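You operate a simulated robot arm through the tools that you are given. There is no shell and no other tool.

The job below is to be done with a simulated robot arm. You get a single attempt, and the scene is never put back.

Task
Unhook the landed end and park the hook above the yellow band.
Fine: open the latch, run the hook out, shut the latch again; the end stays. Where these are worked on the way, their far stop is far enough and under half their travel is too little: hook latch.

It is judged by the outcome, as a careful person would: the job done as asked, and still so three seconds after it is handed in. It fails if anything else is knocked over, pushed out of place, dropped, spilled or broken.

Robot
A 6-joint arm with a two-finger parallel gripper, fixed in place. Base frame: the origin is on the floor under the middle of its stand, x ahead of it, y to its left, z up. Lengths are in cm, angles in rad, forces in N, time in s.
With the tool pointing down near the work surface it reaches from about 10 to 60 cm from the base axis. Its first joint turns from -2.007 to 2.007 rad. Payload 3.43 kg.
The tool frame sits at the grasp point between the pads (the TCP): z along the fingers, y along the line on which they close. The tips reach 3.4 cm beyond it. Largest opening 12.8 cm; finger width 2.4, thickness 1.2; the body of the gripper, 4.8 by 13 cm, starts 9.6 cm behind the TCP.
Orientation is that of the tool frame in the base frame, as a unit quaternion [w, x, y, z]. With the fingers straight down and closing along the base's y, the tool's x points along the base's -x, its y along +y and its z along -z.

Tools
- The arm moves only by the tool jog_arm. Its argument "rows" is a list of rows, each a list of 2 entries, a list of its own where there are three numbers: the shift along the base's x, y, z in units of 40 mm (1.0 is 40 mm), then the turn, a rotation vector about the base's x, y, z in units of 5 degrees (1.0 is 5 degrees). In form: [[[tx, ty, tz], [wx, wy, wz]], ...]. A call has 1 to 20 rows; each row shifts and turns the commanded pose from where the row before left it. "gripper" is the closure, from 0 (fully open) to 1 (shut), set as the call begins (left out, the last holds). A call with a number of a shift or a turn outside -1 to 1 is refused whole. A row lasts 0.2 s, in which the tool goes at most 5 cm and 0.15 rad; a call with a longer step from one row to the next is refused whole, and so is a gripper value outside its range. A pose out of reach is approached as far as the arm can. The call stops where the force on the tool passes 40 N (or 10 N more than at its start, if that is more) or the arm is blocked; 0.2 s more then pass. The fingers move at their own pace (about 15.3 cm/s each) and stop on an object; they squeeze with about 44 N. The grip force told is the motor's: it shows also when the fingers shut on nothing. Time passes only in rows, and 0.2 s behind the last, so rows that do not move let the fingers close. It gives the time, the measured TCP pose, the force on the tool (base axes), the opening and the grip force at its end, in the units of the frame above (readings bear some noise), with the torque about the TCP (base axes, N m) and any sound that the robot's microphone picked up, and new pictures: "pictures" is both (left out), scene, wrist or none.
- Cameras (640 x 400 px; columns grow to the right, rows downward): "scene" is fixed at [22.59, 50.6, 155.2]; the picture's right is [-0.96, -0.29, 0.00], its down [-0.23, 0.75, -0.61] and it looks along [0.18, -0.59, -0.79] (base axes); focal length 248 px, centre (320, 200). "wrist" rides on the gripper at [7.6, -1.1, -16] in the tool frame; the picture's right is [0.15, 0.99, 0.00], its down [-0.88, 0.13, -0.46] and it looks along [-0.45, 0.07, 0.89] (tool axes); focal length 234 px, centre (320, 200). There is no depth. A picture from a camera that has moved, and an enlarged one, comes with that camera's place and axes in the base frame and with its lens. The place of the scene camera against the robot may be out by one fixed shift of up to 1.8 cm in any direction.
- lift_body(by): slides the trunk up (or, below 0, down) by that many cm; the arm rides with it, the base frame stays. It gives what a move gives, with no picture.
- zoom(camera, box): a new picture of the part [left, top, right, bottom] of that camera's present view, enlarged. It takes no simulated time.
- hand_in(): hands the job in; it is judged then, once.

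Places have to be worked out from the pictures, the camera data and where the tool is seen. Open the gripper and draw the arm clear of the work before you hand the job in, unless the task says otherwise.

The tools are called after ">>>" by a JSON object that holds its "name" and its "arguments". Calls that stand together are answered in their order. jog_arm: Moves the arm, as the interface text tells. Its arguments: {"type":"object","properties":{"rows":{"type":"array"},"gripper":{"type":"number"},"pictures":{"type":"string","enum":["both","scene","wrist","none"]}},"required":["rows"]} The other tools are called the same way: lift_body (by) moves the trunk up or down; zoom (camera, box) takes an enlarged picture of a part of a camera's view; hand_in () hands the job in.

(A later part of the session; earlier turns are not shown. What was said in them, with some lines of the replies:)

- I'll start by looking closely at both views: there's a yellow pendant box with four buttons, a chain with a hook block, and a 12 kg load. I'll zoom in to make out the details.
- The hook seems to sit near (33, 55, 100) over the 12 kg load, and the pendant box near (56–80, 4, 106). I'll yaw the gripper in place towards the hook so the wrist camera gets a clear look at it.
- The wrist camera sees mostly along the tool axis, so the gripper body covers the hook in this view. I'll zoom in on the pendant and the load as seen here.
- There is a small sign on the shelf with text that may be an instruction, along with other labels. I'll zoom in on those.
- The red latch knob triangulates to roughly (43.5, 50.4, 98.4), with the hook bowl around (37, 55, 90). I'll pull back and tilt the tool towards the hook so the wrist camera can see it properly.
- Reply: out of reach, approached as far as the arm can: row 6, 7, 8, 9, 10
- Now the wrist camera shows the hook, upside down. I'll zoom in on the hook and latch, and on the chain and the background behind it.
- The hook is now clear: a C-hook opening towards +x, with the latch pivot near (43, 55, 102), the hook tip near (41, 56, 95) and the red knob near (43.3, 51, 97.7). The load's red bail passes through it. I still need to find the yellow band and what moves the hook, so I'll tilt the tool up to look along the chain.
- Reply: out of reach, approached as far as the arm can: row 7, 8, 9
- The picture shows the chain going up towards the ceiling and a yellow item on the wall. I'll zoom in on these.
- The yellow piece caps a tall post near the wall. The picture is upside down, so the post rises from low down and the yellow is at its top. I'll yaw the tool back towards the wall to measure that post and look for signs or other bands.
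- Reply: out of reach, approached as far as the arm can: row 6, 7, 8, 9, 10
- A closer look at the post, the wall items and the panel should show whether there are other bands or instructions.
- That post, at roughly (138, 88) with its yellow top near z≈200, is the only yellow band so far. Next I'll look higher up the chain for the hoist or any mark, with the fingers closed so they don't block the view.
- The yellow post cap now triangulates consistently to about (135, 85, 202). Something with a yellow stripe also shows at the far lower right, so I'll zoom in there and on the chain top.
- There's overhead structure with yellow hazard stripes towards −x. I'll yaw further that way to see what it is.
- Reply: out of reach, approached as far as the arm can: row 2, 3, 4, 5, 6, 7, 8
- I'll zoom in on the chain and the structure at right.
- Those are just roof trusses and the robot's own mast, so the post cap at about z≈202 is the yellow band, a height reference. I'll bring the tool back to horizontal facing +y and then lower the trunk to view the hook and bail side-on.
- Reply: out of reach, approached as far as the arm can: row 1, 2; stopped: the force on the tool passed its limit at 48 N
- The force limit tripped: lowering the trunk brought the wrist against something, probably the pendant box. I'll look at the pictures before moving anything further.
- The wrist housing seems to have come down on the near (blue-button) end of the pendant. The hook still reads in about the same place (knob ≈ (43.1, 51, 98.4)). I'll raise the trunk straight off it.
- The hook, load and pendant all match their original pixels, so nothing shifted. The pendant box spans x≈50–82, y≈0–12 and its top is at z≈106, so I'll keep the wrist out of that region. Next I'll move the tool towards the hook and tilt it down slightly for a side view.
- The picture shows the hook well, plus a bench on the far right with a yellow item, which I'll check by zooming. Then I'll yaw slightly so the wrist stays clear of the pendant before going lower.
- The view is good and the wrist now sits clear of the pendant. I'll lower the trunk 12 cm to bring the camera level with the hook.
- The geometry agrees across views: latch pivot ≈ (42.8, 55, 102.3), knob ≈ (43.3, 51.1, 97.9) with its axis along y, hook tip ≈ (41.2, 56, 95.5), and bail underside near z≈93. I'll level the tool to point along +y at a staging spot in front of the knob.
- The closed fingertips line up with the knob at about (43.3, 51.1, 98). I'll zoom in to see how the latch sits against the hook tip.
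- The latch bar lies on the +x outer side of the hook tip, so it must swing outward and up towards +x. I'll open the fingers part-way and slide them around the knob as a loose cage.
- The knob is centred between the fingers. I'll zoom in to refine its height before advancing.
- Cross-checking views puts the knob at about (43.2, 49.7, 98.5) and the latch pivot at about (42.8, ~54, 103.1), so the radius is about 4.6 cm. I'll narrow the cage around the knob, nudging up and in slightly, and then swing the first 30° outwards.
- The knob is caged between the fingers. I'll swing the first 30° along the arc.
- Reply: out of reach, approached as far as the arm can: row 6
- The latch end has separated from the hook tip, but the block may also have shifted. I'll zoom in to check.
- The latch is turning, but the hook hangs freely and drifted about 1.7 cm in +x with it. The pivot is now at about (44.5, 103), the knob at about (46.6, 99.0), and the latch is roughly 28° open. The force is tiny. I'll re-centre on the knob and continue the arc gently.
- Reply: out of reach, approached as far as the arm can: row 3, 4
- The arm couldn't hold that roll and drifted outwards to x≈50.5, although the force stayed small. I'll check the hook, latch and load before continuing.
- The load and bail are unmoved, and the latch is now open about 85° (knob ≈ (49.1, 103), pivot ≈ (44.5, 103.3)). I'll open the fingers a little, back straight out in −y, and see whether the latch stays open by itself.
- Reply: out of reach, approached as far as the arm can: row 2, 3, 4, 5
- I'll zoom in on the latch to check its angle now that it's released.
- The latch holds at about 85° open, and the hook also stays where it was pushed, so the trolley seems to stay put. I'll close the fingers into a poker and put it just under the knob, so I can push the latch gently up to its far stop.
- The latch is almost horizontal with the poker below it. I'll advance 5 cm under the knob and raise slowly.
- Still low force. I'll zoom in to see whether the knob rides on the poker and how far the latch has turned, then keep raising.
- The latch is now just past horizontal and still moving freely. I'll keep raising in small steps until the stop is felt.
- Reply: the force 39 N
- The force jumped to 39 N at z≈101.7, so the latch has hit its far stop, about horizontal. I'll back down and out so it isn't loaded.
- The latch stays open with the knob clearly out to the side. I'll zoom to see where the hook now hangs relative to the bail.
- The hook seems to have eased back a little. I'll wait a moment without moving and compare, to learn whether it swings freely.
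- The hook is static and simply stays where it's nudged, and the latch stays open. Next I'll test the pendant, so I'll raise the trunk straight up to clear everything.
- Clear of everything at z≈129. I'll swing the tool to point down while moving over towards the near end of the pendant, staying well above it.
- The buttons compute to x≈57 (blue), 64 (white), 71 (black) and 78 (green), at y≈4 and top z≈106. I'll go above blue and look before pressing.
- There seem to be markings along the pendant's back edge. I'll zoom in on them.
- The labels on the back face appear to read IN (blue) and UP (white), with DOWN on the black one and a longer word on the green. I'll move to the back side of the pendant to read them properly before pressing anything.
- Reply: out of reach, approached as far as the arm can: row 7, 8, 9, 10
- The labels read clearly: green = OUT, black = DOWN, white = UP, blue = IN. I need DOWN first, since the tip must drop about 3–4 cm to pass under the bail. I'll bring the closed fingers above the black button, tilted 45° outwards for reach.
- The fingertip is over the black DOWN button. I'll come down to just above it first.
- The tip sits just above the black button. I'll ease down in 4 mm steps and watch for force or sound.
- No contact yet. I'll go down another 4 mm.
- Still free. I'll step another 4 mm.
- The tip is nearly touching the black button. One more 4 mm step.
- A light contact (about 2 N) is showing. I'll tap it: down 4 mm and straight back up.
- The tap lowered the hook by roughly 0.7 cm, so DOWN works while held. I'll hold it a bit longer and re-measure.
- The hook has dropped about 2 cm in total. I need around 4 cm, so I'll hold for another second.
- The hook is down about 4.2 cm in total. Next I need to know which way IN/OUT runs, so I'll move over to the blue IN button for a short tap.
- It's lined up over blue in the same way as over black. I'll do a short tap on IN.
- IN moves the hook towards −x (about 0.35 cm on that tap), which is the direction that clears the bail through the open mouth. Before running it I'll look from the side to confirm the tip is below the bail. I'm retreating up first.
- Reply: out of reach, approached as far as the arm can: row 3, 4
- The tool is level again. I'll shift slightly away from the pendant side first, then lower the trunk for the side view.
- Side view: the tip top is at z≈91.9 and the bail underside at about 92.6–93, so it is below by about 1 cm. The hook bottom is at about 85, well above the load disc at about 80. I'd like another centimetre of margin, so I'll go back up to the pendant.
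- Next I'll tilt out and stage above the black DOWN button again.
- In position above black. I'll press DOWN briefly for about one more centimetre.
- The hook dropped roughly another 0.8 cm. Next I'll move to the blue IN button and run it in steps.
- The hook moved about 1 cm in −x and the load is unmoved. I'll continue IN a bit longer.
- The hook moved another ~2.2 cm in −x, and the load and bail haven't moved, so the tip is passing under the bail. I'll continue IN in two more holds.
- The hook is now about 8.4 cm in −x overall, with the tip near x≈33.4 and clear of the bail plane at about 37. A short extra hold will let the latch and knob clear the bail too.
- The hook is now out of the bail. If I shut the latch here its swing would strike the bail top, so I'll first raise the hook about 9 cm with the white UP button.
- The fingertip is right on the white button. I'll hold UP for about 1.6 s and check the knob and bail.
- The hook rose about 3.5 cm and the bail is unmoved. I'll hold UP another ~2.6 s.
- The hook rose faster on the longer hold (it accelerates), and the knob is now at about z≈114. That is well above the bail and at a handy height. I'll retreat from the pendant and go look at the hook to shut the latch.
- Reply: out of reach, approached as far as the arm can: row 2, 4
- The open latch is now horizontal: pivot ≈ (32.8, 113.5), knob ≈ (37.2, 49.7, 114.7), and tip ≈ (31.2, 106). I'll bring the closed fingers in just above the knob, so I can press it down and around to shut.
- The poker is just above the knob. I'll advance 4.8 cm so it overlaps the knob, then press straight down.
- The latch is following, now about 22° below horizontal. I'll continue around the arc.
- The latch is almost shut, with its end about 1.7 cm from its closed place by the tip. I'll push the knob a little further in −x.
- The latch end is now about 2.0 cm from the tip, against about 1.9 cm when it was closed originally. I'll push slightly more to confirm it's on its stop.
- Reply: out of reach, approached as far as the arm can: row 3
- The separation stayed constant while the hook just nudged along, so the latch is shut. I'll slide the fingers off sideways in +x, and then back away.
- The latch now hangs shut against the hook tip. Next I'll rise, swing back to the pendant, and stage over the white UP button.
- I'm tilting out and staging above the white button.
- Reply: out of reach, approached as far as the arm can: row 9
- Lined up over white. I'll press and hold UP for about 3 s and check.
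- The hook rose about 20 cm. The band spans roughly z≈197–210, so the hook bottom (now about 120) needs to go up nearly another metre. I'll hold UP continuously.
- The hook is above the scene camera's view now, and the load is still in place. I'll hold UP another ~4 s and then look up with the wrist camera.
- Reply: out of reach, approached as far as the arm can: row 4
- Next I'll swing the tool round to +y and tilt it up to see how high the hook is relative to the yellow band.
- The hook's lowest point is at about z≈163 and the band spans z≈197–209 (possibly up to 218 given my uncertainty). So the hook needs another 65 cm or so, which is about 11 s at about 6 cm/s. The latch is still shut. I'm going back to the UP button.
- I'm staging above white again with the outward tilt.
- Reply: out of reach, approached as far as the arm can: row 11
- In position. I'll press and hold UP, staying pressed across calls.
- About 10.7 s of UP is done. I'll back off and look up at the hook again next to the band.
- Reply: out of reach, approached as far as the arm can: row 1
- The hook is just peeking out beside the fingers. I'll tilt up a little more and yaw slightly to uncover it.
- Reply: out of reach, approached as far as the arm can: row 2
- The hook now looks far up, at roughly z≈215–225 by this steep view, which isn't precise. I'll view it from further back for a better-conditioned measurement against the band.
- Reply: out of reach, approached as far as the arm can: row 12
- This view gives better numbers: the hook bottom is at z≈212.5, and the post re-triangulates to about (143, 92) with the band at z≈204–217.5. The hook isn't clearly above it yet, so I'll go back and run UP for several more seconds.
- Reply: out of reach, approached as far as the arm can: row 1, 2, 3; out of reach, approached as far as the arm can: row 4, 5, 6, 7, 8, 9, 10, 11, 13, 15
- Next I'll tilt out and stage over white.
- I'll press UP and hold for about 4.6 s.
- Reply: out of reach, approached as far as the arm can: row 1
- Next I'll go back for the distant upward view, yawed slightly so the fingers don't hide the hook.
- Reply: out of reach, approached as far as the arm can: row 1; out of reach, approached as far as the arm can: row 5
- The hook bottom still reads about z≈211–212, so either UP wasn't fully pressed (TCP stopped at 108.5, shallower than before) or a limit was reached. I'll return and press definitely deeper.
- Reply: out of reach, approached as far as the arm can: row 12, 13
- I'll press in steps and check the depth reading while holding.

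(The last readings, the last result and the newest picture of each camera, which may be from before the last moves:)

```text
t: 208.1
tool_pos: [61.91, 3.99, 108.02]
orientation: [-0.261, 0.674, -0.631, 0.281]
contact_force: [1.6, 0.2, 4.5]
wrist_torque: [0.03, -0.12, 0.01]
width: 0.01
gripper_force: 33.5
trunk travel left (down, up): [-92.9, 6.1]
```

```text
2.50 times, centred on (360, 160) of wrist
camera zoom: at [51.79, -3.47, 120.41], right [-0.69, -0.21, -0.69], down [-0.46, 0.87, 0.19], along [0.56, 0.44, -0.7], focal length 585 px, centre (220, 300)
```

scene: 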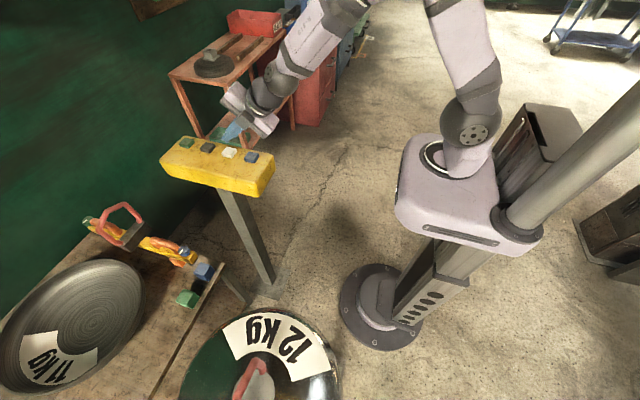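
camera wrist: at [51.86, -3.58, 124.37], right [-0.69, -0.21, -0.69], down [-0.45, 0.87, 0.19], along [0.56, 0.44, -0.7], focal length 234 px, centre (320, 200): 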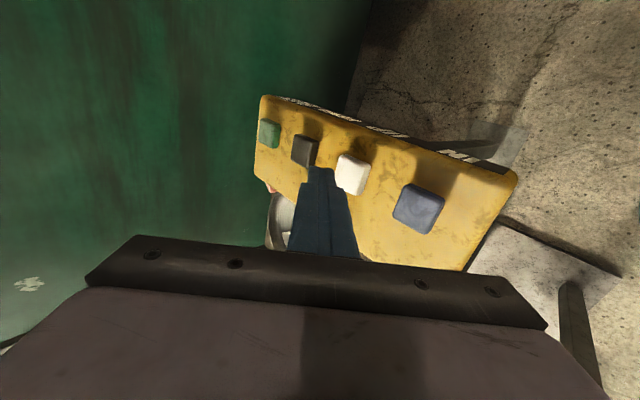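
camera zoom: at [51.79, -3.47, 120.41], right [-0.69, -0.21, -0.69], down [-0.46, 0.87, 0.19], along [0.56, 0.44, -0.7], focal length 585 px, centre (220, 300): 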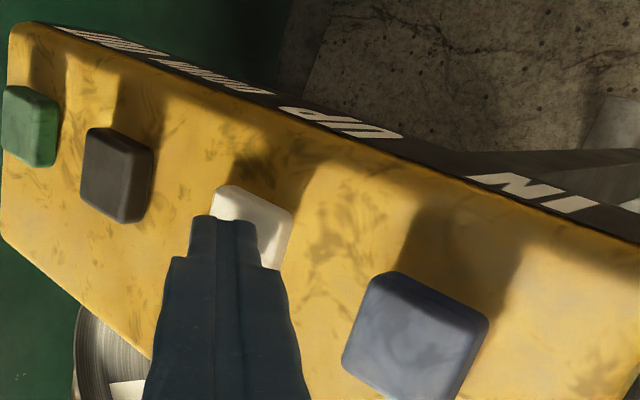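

The white button is visibly depressed (4.5 N). I'll hold it about 3.5 s more.

>>> {"name": "jog_arm", "arguments": {"rows": [[[0, 0, 0], [0, 0, 0]], [[0, 0, 0], [0, 0, 0]], [[0, 0, 0], [0, 0, 0]], [[0, 0, 0], [0, 0, 0]], [[0, 0, 0], [0, 0, 0]], [[0, 0, 0], [0, 0, 0]], [[0, 0, 0], [0, 0, 0]], [[0, 0, 0], [0, 0, 0]], [[0, 0, 0], [0, 0, 0]], [[0, 0, 0], [0, 0, 0]], [[0, 0, 0], [0, 0, 0]], [[0, 0, 0], [0, 0, 0]], [[0, 0, 0], [0, 0, 0]], [[0, 0, 0], [0, 0, 0]], [[0, 0, 0], [0, 0, 0]], [[0, 0, 0], [0, 0, 0]], [[0, 0, 0], [0, 0, 0]], [[0, 0, 0.5], [0, 0, 0]], [[0, 0, 0.6], [0, 0, 0]]], "pictures": "scene"}}

>>> {"name": "jog_arm", "arguments": {"rows": [[[0, 0, 0.6], [0, 0, 0]], [[-0.2, 0.1, 0.5], [0, 0, 0]], [[-0.25, 0.1, 0.4], [0, 0, 0]], [[-0.25, 0.1, 0.4], [0, 1, 0]], [[-0.3, 0.1, 0.4], [0, 1, 0]], [[-0.3, 0.1, 0.4], [0, 1, 0]], [[-0.3, 0.1, 0.3], [0, 1, 0]], [[-0.3, 0.1, 0.3], [0, 1, 0]], [[-0.3, 0.1, 0.2], [0, 1, 0]], [[-0.3, 0.1, 0.2], [0, 1, 0]], [[-0.3, 0.1, 0.2], [0, 1, 0]], [[-0.2, 0.1, 0.2], [0, 1, 0]]], "pictures": "none"}}

>>> {"name": "jog_arm", "arguments": {"rows": [[[0, 0.2, 0.2], [1, 0, 0]], [[0, 0.2, 0.2], [1, 0, 0]], [[0, 0.2, 0.2], [1, 0, 0]], [[0, 0.2, 0.2], [1, 0, 0]], [[0, 0.2, 0.2], [1, 0, 0]], [[0, 0.2, 0.2], [1, 0, 0]], [[0, 0.2, 0.2], [1, 0, 0]], [[0, 0.2, 0.2], [1, 0, 0]], [[0, 0.2, 0.2], [1, 0, 0]], [[0, 0.2, 0.2], [1, 0, 0]], [[0, 0.2, 0.2], [1, 0, 0]], [[0, 0.2, 0.2], [1, 0, 0]], [[0, 0.2, 0.2], [1, 0, 0]], [[0, 0, 0.2], [1, 0, 0]], [[0, 0, 0.2], [1, 0, 0]], [[0, 0, 0.1], [1, 0, 0]], [[0, 0, 0.1], [1, 0, 0]], [[0, 0, 0], [1, 0, 0]], [[0, 0, 0], [1, 0, 0]], [[0, 0, 0], [1, 0, 0]]], "pictures": "none"}}

>>> {"name": "jog_arm", "arguments": {"rows": [[[0, 0, 0], [1, 0, 0]], [[0, 0, 0], [1, 0, 0]], [[0, 0, 0], [1, 0, 0]], [[0, 0, 0], [1, 0, 0]], [[0, 0, 0], [1, 0, 0]], [[0, 0, 0], [0, 0, -1]], [[0, 0, 0], [0, 0, -1]], [[0, 0, 0], [0, 0, -1]], [[0, 0, 0], [0, 0, -1]], [[0, 0, 0], [0, 0, -1]]]}}

>>> {"name": "zoom", "arguments": {"camera": "wrist", "box": [320, 120, 500, 270]}}

```text
t: 212.1
tool_pos: [61.76, 4.04, 112.29]
orientation: [-0.261, 0.676, -0.631, 0.279]
contact_force: [0.6, -1.1, -0.5]
wrist_torque: [0.01, 0.0, -0.03]
width: 0.0
gripper_force: 32.6
trunk travel left (down, up): [-92.9, 6.1]
```

scene: 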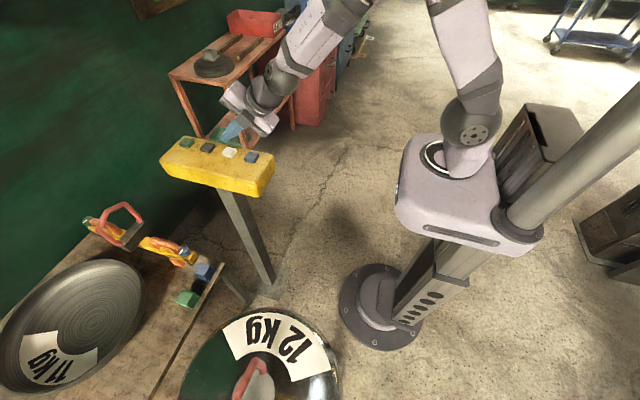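

```text
t: 214.7
tool_pos: [49.87, 8.25, 128.2]
orientation: [0.001, 0.731, -0.682, 0.001]
contact_force: [0.4, -0.7, -0.6]
wrist_torque: [-0.01, 0.01, 0.0]
width: 0.0
gripper_force: 33.2
out of reach, approached as far as the arm can: row 1
trunk travel left (down, up): [-92.9, 6.1]
```

```text
t: 218.9
tool_pos: [49.97, 18.65, 140.94]
orientation: [0.561, -0.469, 0.439, 0.523]
contact_force: [0.0, 0.5, 0.0]
wrist_torque: [0.0, -0.02, 0.04]
width: 0.01
gripper_force: 33.2
trunk travel left (down, up): [-92.9, 6.1]
```

```text
t: 221.1
tool_pos: [50.25, 19.26, 141.46]
orientation: [0.764, -0.261, 0.383, 0.449]
contact_force: [0.0, 0.0, 0.1]
wrist_torque: [0.01, 0.02, -0.02]
width: 0.0
gripper_force: 32.7
out of reach, approached as far as the arm can: row 5
trunk travel left (down, up): [-92.9, 6.1]
camera wrist: at [48.0, 10.73, 126.12], right [-0.83, 0.53, -0.17], down [-0.54, -0.71, 0.45], along [0.11, 0.47, 0.87], focal length 234 px, centre (320, 200)
```

scene: 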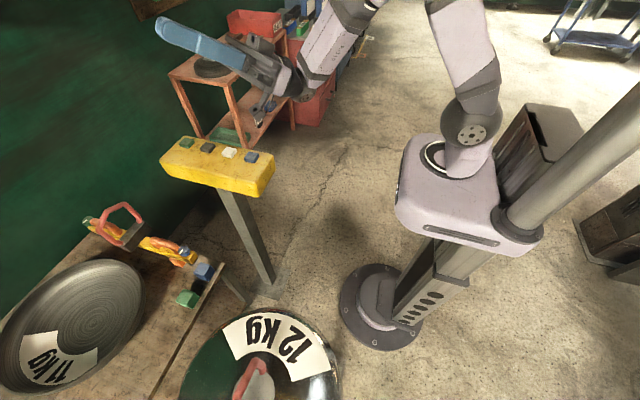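
wrist: 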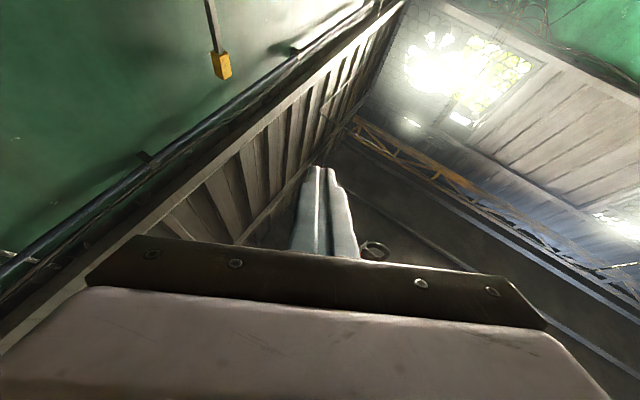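

```text
2.67 times, centred on (410, 195) of wrist
camera zoom: at [48.0, 10.73, 126.12], right [-0.83, 0.53, -0.17], down [-0.54, -0.71, 0.45], along [0.11, 0.47, 0.87], focal length 624 px, centre (80, 213)
```

zoom: 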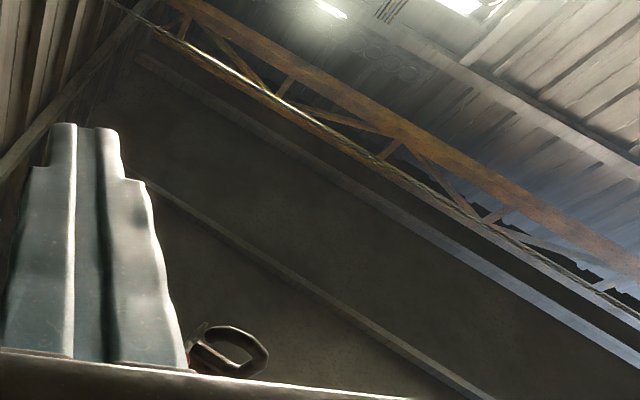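

The hook bottom still reads about z≈211, so the hoist is at its top stop. I'll check the band's height precisely in this same view, and see what's above the hook block.

>>> {"name": "zoom", "arguments": {"camera": "wrist", "box": [180, 20, 280, 100]}}

>>> {"name": "jog_arm", "arguments": {"rows": [[[0, 0, 0.1], [1, 0, 0]], [[0, 0, 0.1], [1, 0, 0]], [[0, 0, 0.1], [1, 0, 0]], [[0, 0, 0], [1, 0, 0]]], "pictures": "wrist"}}

>>> {"name": "zoom", "arguments": {"camera": "wrist", "box": [320, 100, 500, 270]}}

```text
5.00 times, centred on (230, 60) of wrist
camera zoom: at [48.0, 10.73, 126.12], right [-0.83, 0.53, -0.17], down [-0.54, -0.71, 0.45], along [0.11, 0.47, 0.87], focal length 1171 px, centre (770, 900)
```

zoom: 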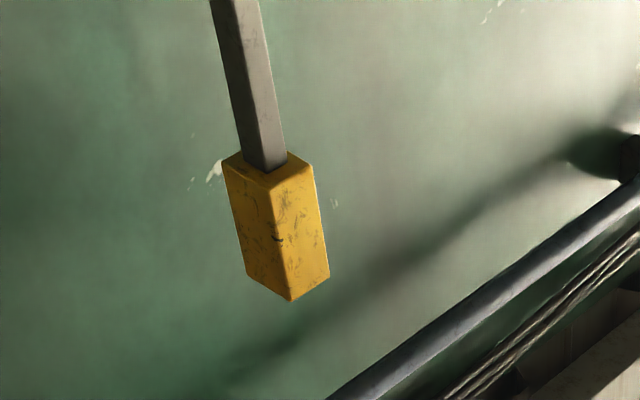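

```text
t: 222.1
tool_pos: [51.79, 20.21, 144.72]
orientation: [0.797, -0.124, 0.297, 0.51]
contact_force: [-0.3, 0.5, 0.3]
wrist_torque: [-0.02, -0.05, -0.02]
width: 0.0
gripper_force: 33.3
out of reach, approached as far as the arm can: row 3, 4
trunk travel left (down, up): [-92.9, 6.1]
camera wrist: at [49.53, 17.41, 127.39], right [-0.83, 0.55, 0.02], down [-0.54, -0.82, 0.18], along [0.12, 0.14, 0.98], focal length 234 px, centre (320, 200)
```

wrist: 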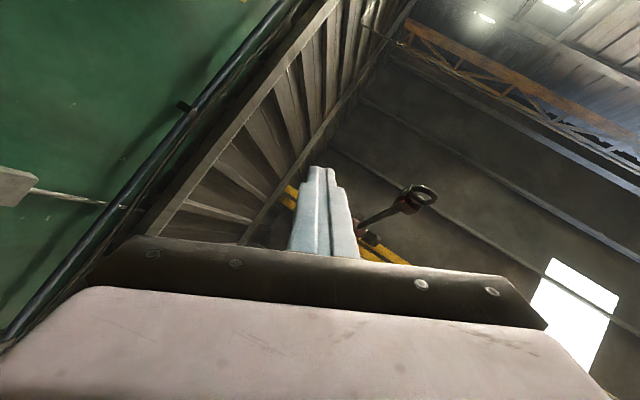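

```text
2.35 times, centred on (410, 185) of wrist
camera zoom: at [49.53, 17.41, 127.39], right [-0.83, 0.55, 0.02], down [-0.54, -0.82, 0.18], along [0.12, 0.14, 0.98], focal length 551 px, centre (108, 235)
```

zoom: 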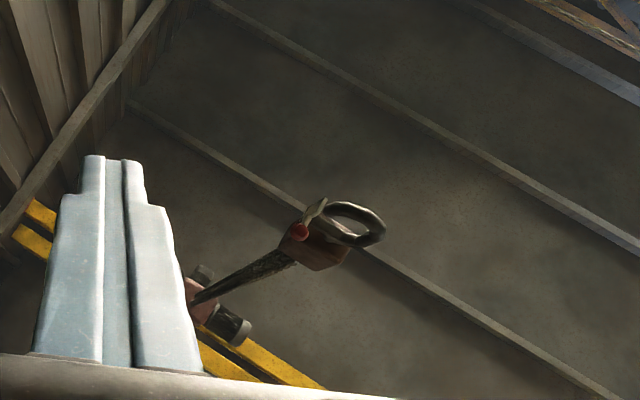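

From here I can see the chain running up to a hoist on the roof beam, and the hook hanging at its top stop with the latch across its mouth. I'll zoom in hard to double-check the latch.

>>> {"name": "zoom", "arguments": {"camera": "wrist", "box": [385, 170, 449, 220]}}

>>> {"name": "zoom", "arguments": {"camera": "scene", "box": [140, 250, 360, 400]}}

>>> {"name": "zoom", "arguments": {"camera": "scene", "box": [60, 110, 300, 310]}}

```text
8.00 times, centred on (417, 195) of wrist
camera zoom: at [49.53, 17.41, 127.39], right [-0.83, 0.55, 0.02], down [-0.54, -0.82, 0.18], along [0.12, 0.14, 0.98], focal length 1873 px, centre (-456, 240)
```

zoom: 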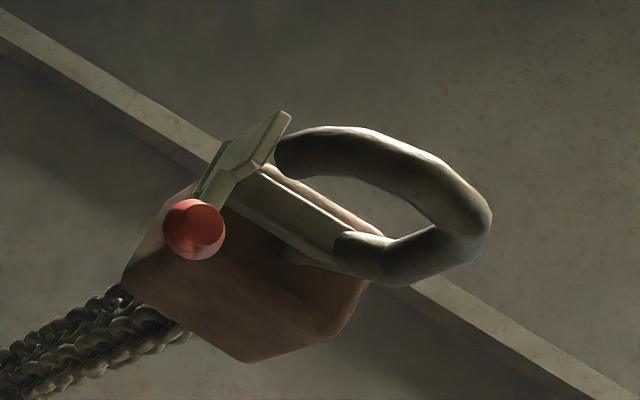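

```text
2.67 times, centred on (250, 325) of scene
camera zoom: at [22.59, 50.6, 155.2], right [-0.96, -0.29, 0.0], down [-0.23, 0.75, -0.61], along [0.18, -0.59, -0.79], focal length 660 px, centre (507, -133)
```

zoom: 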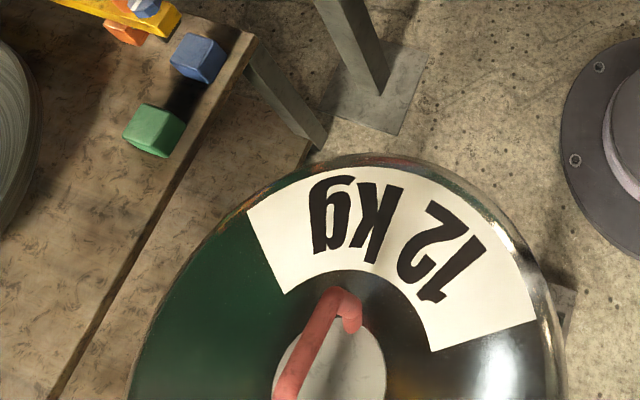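

```text
2.00 times, centred on (180, 210) of scene
camera zoom: at [22.59, 50.6, 155.2], right [-0.96, -0.29, 0.0], down [-0.23, 0.75, -0.61], along [0.18, -0.59, -0.79], focal length 495 px, centre (600, 180)
```

zoom: 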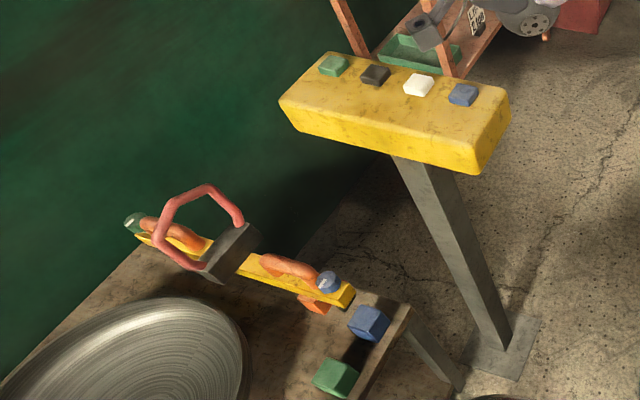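

The latch is clearly across the hook mouth, the load and its bail stand untouched, and the pendant and table items are as they were. To be sure the hoist really is at its top stop, I'll do one more firm UP press and compare from the same viewpoint.

>>> {"name": "jog_arm", "arguments": {"rows": [[[-0.1, -0.05, -0.2], [-1, 0, 0]], [[-0.1, -0.05, -0.2], [-1, 0, 0]], [[-0.1, -0.05, -0.2], [-1, 0, 0]], [[-0.1, -0.05, -0.2], [-1, 0, 0]], [[0, 0, 0], [0, 0, 1]], [[0, 0, 0], [0, 0, 1]], [[0, 0, 0], [0, 0, 1]], [[0, 0, 0], [0, 0, 1]], [[0, 0, 0], [0, 0, 1]], [[0, 0, 0], [-1, 0, 0]], [[0, 0, 0], [-1, 0, 0]], [[0, 0, 0], [-1, 0, 0]], [[0, 0, 0], [-1, 0, 0]], [[0, 0, 0], [-1, 0, 0]]], "pictures": "none"}}

>>> {"name": "jog_arm", "arguments": {"rows": [[[0, -0.1, -0.2], [-1, 0, 0]], [[0, -0.1, -0.2], [-1, 0, 0]], [[0, -0.1, -0.2], [-1, 0, 0]], [[0, -0.1, -0.2], [-1, 0, 0]], [[0, -0.1, -0.2], [-1, 0, 0]], [[0, -0.2, -0.2], [-1, 0, 0]], [[0, -0.2, -0.2], [-1, 0, 0]], [[0, -0.2, -0.2], [-1, 0, 0]], [[0, -0.2, -0.2], [-1, 0, 0]], [[0, -0.2, -0.2], [-1, 0, 0]], [[0, -0.2, -0.2], [-1, 0, 0]], [[0, -0.2, -0.2], [-1, 0, 0]], [[0, -0.2, -0.2], [-1, 0, 0]], [[0, -0.2, -0.2], [-1, 0, 0]], [[0, -0.2, -0.2], [-1, 0, 0]], [[0, -0.2, -0.1], [-1, 0, 0]], [[0, -0.1, 0], [-1, 0, 0]], [[0, 0, 0], [-1, 0, 0]], [[0, 0, 0], [-1, 0, 0]], [[0, 0, 0], [-1, 0, 0]]], "pictures": "scene"}}

```text
t: 225.1
tool_pos: [50.1, 19.39, 141.47]
orientation: [0.559, -0.47, 0.44, 0.522]
contact_force: [0.1, 0.7, -0.1]
wrist_torque: [-0.03, 0.01, 0.01]
width: 0.0
gripper_force: 33.5
trunk travel left (down, up): [-92.9, 6.1]
```

```text
t: 229.3
tool_pos: [50.19, 8.28, 129.18]
orientation: [0.001, 0.731, -0.682, 0.002]
contact_force: [0.4, 0.9, -1.1]
wrist_torque: [0.01, -0.01, 0.0]
width: 0.0
gripper_force: 33.0
trunk travel left (down, up): [-92.9, 6.1]
```

scene: 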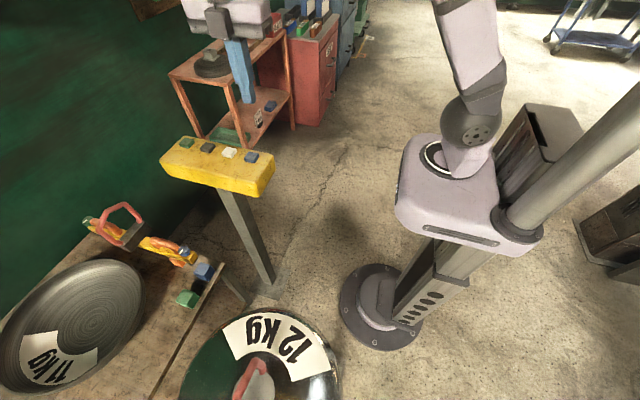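

>>> {"name": "jog_arm", "arguments": {"rows": [[[0.322, -0.112, -0.2], [0, -1, 0]], [[0.322, -0.112, -0.2], [0, -1, 0]], [[0.322, -0.112, -0.2], [0, -1, 0]], [[0.322, -0.112, -0.2], [0, -1, 0]], [[0.322, -0.112, -0.3], [0, -1, 0]], [[0.322, -0.112, -0.3], [0, -1, 0]], [[0.322, -0.112, -0.3], [0, -1, 0]], [[0.322, -0.112, -0.3], [0, -1, 0]], [[0.322, -0.112, -0.3], [0, -1, 0]], [[0, 0, -0.6], [0, 0, 0]], [[0, 0, -0.6], [0, 0, 0]], [[0, 0, -0.6], [0, 0, 0]], [[0, 0, -0.6], [0, 0, 0]]], "pictures": "none"}}

>>> {"name": "zoom", "arguments": {"camera": "scene", "box": [150, 100, 290, 200]}}

```text
t: 232.1
tool_pos: [61.84, 4.01, 111.19]
orientation: [-0.26, 0.672, -0.635, 0.278]
contact_force: [0.5, -0.6, 0.4]
wrist_torque: [0.0, 0.06, -0.02]
width: 0.01
gripper_force: 33.3
out of reach, approached as far as the arm can: row 12
trunk travel left (down, up): [-92.9, 6.1]
```

```text
4.00 times, centred on (220, 150) of scene
camera zoom: at [22.59, 50.6, 155.2], right [-0.96, -0.29, 0.0], down [-0.23, 0.75, -0.61], along [0.18, -0.59, -0.79], focal length 990 px, centre (720, 400)
```

zoom: 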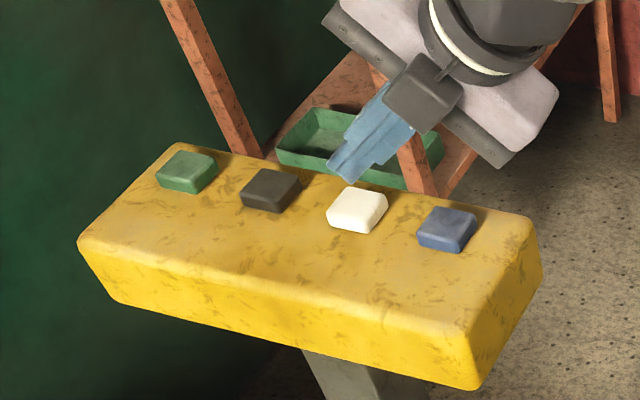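

I'm pressing firmly on UP and holding for about 3.5 s.

>>> {"name": "jog_arm", "arguments": {"rows": [[[0, 0, -0.45], [0, 0, 0]], [[0, 0, -0.3], [0, 0, 0]], [[0, 0, -0.12], [0, 0, 0]], [[0, 0, 0], [0, 0, 0]], [[0, 0, 0], [0, 0, 0]], [[0, 0, 0], [0, 0, 0]], [[0, 0, 0], [0, 0, 0]], [[0, 0, 0], [0, 0, 0]], [[0, 0, 0], [0, 0, 0]], [[0, 0, 0], [0, 0, 0]], [[0, 0, 0], [0, 0, 0]], [[0, 0, 0], [0, 0, 0]], [[0, 0, 0], [0, 0, 0]], [[0, 0, 0], [0, 0, 0]], [[0, 0, 0], [0, 0, 0]], [[0, 0, 0], [0, 0, 0]], [[0, 0, 0], [0, 0, 0]], [[0, 0, 0], [0, 0, 0]], [[0, 0, 0], [0, 0, 0]], [[0, 0, 0], [0, 0, 0]]], "pictures": "none"}}

>>> {"name": "jog_arm", "arguments": {"rows": [[[0, 0, 0.5], [0, 0, 0]], [[0, 0, 0.6], [0, 0, 0]]], "pictures": "none"}}

>>> {"name": "jog_arm", "arguments": {"rows": [[[0, 0, 0.6], [0, 0, 0]], [[-0.2, 0.1, 0.5], [0, 0, 0]], [[-0.25, 0.1, 0.4], [0, 0, 0]], [[-0.25, 0.1, 0.4], [0, 1, 0]], [[-0.3, 0.1, 0.4], [0, 1, 0]], [[-0.3, 0.1, 0.4], [0, 1, 0]], [[-0.3, 0.1, 0.3], [0, 1, 0]], [[-0.3, 0.1, 0.3], [0, 1, 0]], [[-0.3, 0.1, 0.2], [0, 1, 0]], [[-0.3, 0.1, 0.2], [0, 1, 0]], [[-0.3, 0.1, 0.2], [0, 1, 0]], [[-0.2, 0.1, 0.2], [0, 1, 0]]], "pictures": "none"}}

>>> {"name": "jog_arm", "arguments": {"rows": [[[0, 0.2, 0.2], [1, 0, 0]], [[0, 0.2, 0.2], [1, 0, 0]], [[0, 0.2, 0.2], [1, 0, 0]], [[0, 0.2, 0.2], [1, 0, 0]], [[0, 0.2, 0.2], [1, 0, 0]], [[0, 0.2, 0.2], [1, 0, 0]], [[0, 0.2, 0.2], [1, 0, 0]], [[0, 0.2, 0.2], [1, 0, 0]], [[0, 0.2, 0.2], [1, 0, 0]], [[0, 0.2, 0.2], [1, 0, 0]], [[0, 0.2, 0.2], [1, 0, 0]], [[0, 0.2, 0.2], [1, 0, 0]], [[0, 0.2, 0.2], [1, 0, 0]], [[0, 0, 0.2], [1, 0, 0]], [[0, 0, 0.2], [1, 0, 0]], [[0, 0, 0.1], [1, 0, 0]], [[0, 0, 0.1], [1, 0, 0]], [[0, 0, 0], [1, 0, 0]], [[0, 0, 0], [1, 0, 0]], [[0, 0, 0], [1, 0, 0]]], "pictures": "none"}}

>>> {"name": "jog_arm", "arguments": {"rows": [[[0, 0, 0], [1, 0, 0]], [[0, 0, 0], [1, 0, 0]], [[0, 0, 0], [1, 0, 0]], [[0, 0, 0], [1, 0, 0]], [[0, 0, 0], [1, 0, 0]], [[0, 0, 0], [0, 0, -1]], [[0, 0, 0], [0, 0, -1]], [[0, 0, 0], [0, 0, -1]], [[0, 0, 0], [0, 0, -1]], [[0, 0, 0], [0, 0, -1]]]}}

>>> {"name": "zoom", "arguments": {"camera": "wrist", "box": [320, 120, 500, 270]}}

```text
t: 236.3
tool_pos: [61.92, 4.05, 107.96]
orientation: [-0.261, 0.675, -0.631, 0.28]
contact_force: [-0.1, 0.4, 9.1]
wrist_torque: [0.09, -0.14, 0.0]
width: 0.01
gripper_force: 33.1
trunk travel left (down, up): [-92.9, 6.1]
```

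```text
t: 236.9
tool_pos: [61.66, 4.19, 112.08]
orientation: [-0.261, 0.676, -0.63, 0.28]
contact_force: [-0.5, 0.5, -0.6]
wrist_torque: [0.01, 0.03, 0.03]
width: 0.0
gripper_force: 33.0
trunk travel left (down, up): [-92.9, 6.1]
```

```text
t: 239.5
tool_pos: [49.67, 8.23, 128.17]
orientation: [0.002, 0.731, -0.683, 0.0]
contact_force: [-0.6, 0.1, 0.4]
wrist_torque: [0.01, 0.03, 0.0]
width: 0.03
gripper_force: 33.2
out of reach, approached as far as the arm can: row 1
trunk travel left (down, up): [-92.9, 6.1]
```

```text
t: 243.7
tool_pos: [49.73, 18.69, 140.94]
orientation: [0.561, -0.469, 0.439, 0.522]
contact_force: [0.2, -0.4, 0.8]
wrist_torque: [-0.02, 0.0, 0.01]
width: 0.0
gripper_force: 33.2
trunk travel left (down, up): [-92.9, 6.1]
```

```text
t: 245.9
tool_pos: [50.27, 19.46, 141.35]
orientation: [0.764, -0.261, 0.382, 0.45]
contact_force: [-0.9, -0.1, 0.1]
wrist_torque: [0.01, 0.0, 0.01]
width: 0.0
gripper_force: 32.5
out of reach, approached as far as the arm can: row 5
trunk travel left (down, up): [-92.9, 6.1]
camera wrist: at [47.91, 10.83, 126.04], right [-0.83, 0.53, -0.17], down [-0.54, -0.71, 0.45], along [0.11, 0.47, 0.87], focal length 234 px, centre (320, 200)
```

scene: 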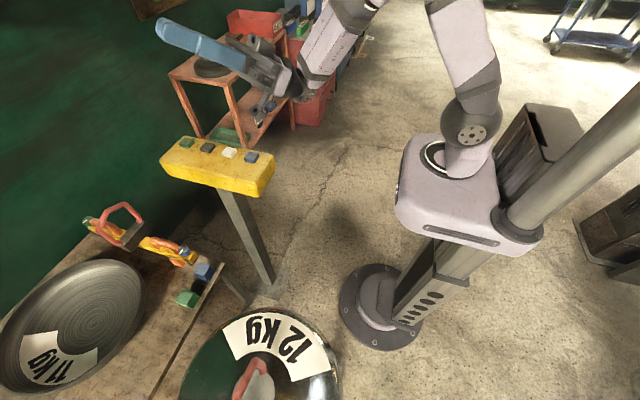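
wrist: 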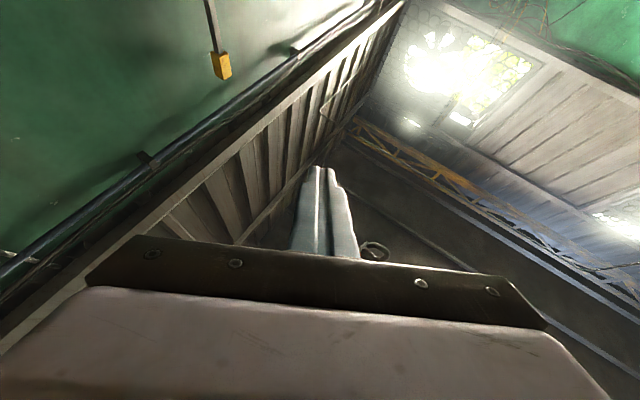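

```text
2.67 times, centred on (410, 195) of wrist
camera zoom: at [47.91, 10.83, 126.04], right [-0.83, 0.53, -0.17], down [-0.54, -0.71, 0.45], along [0.11, 0.47, 0.87], focal length 624 px, centre (80, 213)
```

zoom: 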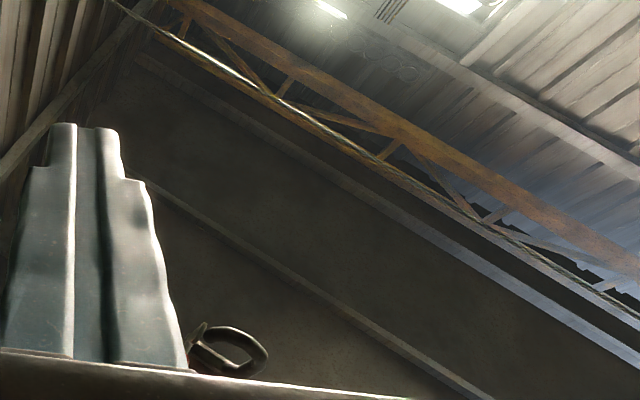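

The picture is pixel-identical after a firm 9 N hold, so the hook is parked at the hoist's top stop, level with or over the band, and the latch is shut. I'll now bring the arm back to a clear pose and open the gripper.

>>> {"name": "jog_arm", "arguments": {"rows": [[[0, 0, 0], [0, 0, 1]], [[0, 0, 0], [0, 0, 1]], [[0, 0, 0], [0, 0, 1]], [[0, 0, 0], [0, 0, 1]], [[0, 0, 0], [0, 0, 1]], [[0, 0, 0], [-1, 0, 0]], [[0, 0, 0], [-1, 0, 0]], [[0, 0, 0], [-1, 0, 0]], [[0, 0, 0], [-1, 0, 0]], [[0, 0, 0], [-1, 0, 0]]]}}

>>> {"name": "zoom", "arguments": {"camera": "wrist", "box": [20, 40, 220, 180]}}

```text
t: 248.1
tool_pos: [50.21, 19.39, 141.24]
orientation: [0.56, -0.47, 0.439, 0.523]
contact_force: [0.6, 0.7, 0.1]
wrist_torque: [0.01, 0.03, -0.02]
width: 0.0
gripper_force: 33.4
trunk travel left (down, up): [-92.9, 6.1]
camera wrist: at [51.82, 5.0, 131.18], right [-0.98, 0.04, -0.21], down [-0.19, -0.6, 0.78], along [-0.1, 0.8, 0.59], focal length 234 px, centre (320, 200)
```

scene: 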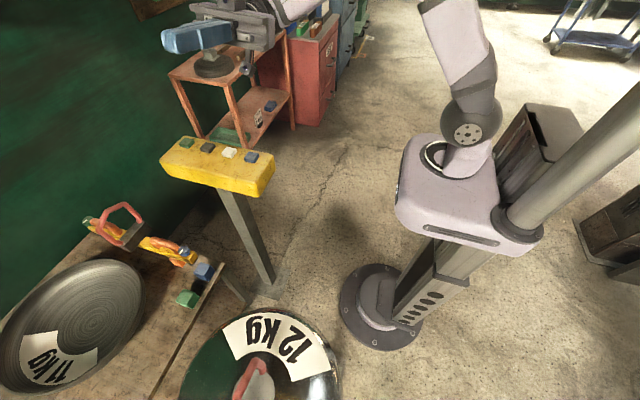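
wrist: 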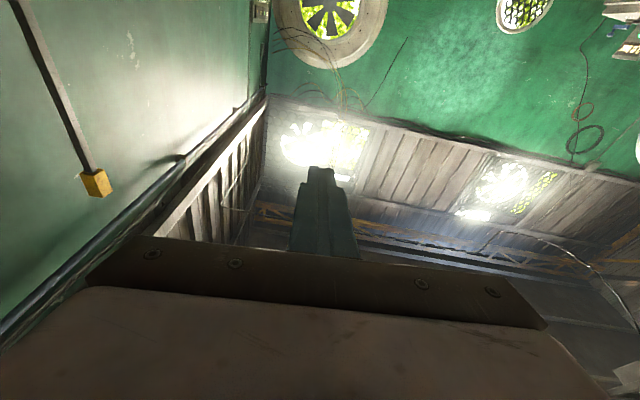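

```text
2.86 times, centred on (120, 110) of wrist
camera zoom: at [51.82, 5.0, 131.18], right [-0.98, 0.04, -0.21], down [-0.19, -0.6, 0.78], along [-0.1, 0.8, 0.59], focal length 669 px, centre (891, 457)
```

zoom: 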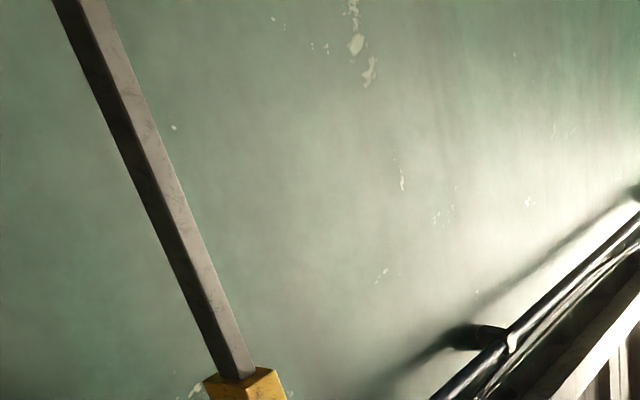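

Nothing further can raise the hook, as it's on its top stop. I'll finish retreating to the starting pose, well clear of pendant and load, and open the gripper.

>>> {"name": "jog_arm", "arguments": {"rows": [[[-0.05, -0.1, -0.2], [-1, 0, 0]], [[-0.05, -0.1, -0.2], [-1, 0, 0]], [[-0.05, -0.1, -0.2], [-1, 0, 0]], [[-0.05, -0.1, -0.2], [-1, 0, 0]], [[-0.05, -0.1, -0.2], [-1, 0, 0]], [[-0.05, -0.1, -0.2], [-1, 0, 0]], [[-0.05, -0.1, -0.2], [-1, 0, 0]], [[-0.05, -0.1, -0.2], [-1, 0, 0]], [[-0.05, -0.1, -0.2], [-1, 0, 0]], [[-0.05, -0.1, -0.2], [-1, 0, 0]], [[-0.05, -0.1, -0.2], [-1, 0, 0]], [[-0.05, -0.1, -0.2], [-1, 0, 0]], [[-0.05, -0.1, -0.2], [-1, 0, 0]], [[-0.05, -0.1, -0.2], [-1, 0, 0]], [[-0.05, -0.1, -0.1], [-1, 0, 0]], [[-0.05, -0.1, 0], [-1, 0, 0]], [[-0.05, -0.1, 0], [-1, 0, 0]], [[-0.05, -0.1, 0], [-1, 0, 0]], [[-0.05, 0, 0], [-1, 0, 0]], [[-0.05, 0, 0], [-1, 0, 0]]], "pictures": "none"}}

>>> {"name": "jog_arm", "arguments": {"rows": [[[-0.2, 0, 0], [0, 0, 0]], [[-0.2, 0, 0], [0, 0, 0]], [[0, 0, 0], [0, 0, 0]], [[0, 0, 0], [0, 0, 0]], [[0, 0, 0], [0, 0, 0]]], "gripper": 0}}

```text
t: 252.3
tool_pos: [46.22, 12.29, 129.68]
orientation: [0.0, 0.731, -0.682, 0.001]
contact_force: [0.1, -0.4, 0.2]
wrist_torque: [-0.03, 0.03, 0.02]
width: 0.01
gripper_force: 33.0
trunk travel left (down, up): [-92.9, 6.1]
```

```text
t: 253.5
tool_pos: [44.63, 12.19, 129.74]
orientation: [0.001, 0.731, -0.683, 0.001]
contact_force: [0.0, -0.3, 0.7]
wrist_torque: [-0.02, 0.0, 0.01]
width: 12.81
gripper_force: 0.0
trunk travel left (down, up): [-92.9, 6.1]
camera wrist: at [46.21, 4.83, 145.68], right [-0.98, -0.21, 0.0], down [-0.19, 0.87, 0.45], along [-0.1, 0.44, -0.89], focal length 234 px, centre (320, 200)
```

scene: 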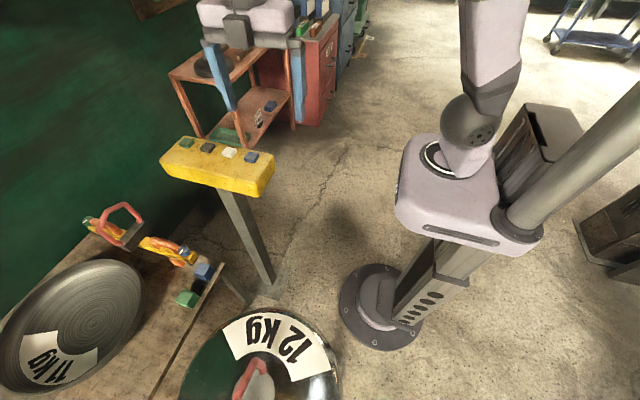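
wrist: 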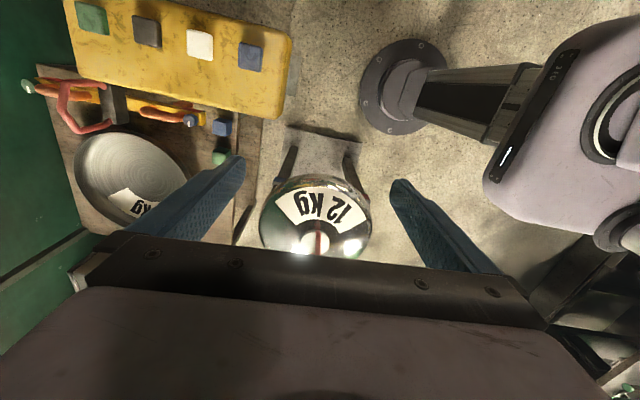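

The end is still standing on its stand, the hook is out and up at its top stop with the latch shut, nothing else has moved, and the open gripper is clear. I'm handing it in.

>>> {"name": "hand_in", "arguments": {}}

```text
The job is handed in.
```

The landed end is unhooked and stayed put. The hook is parked at the top of the hoist's travel with its latch shut. I couldn't confirm that the whole hook clears the yellow band.

- **Height against the band:** By my camera measurements the hook's lowest point is at about 211–213 cm. The yellow band, at the top of the post by the wall, spans about 203–216 cm. The measurements are good to a few centimetres, so most of the hook is above the band, but its lowest part may still be level with it. A further firm hold on UP didn't move the hook, so it can't go higher.
- **Latch:** I opened it until it met its stop. After running the hook out I pushed it shut again, and it still looked shut across the hook's mouth when I checked with the hook at the top.
- **Hook and end:** I lowered the hook about 5 cm and ran it out under the handle of the 12 kg end with IN. The end and its handle look the same in the pictures as at the start.
- **One knock:** Early on, lowering the trunk brought the wrist against the near end of the button box, and the move stopped at 48 N. Afterwards the box, the hook and the end were all where they had been.

The gripper is open and the arm is clear of the work.
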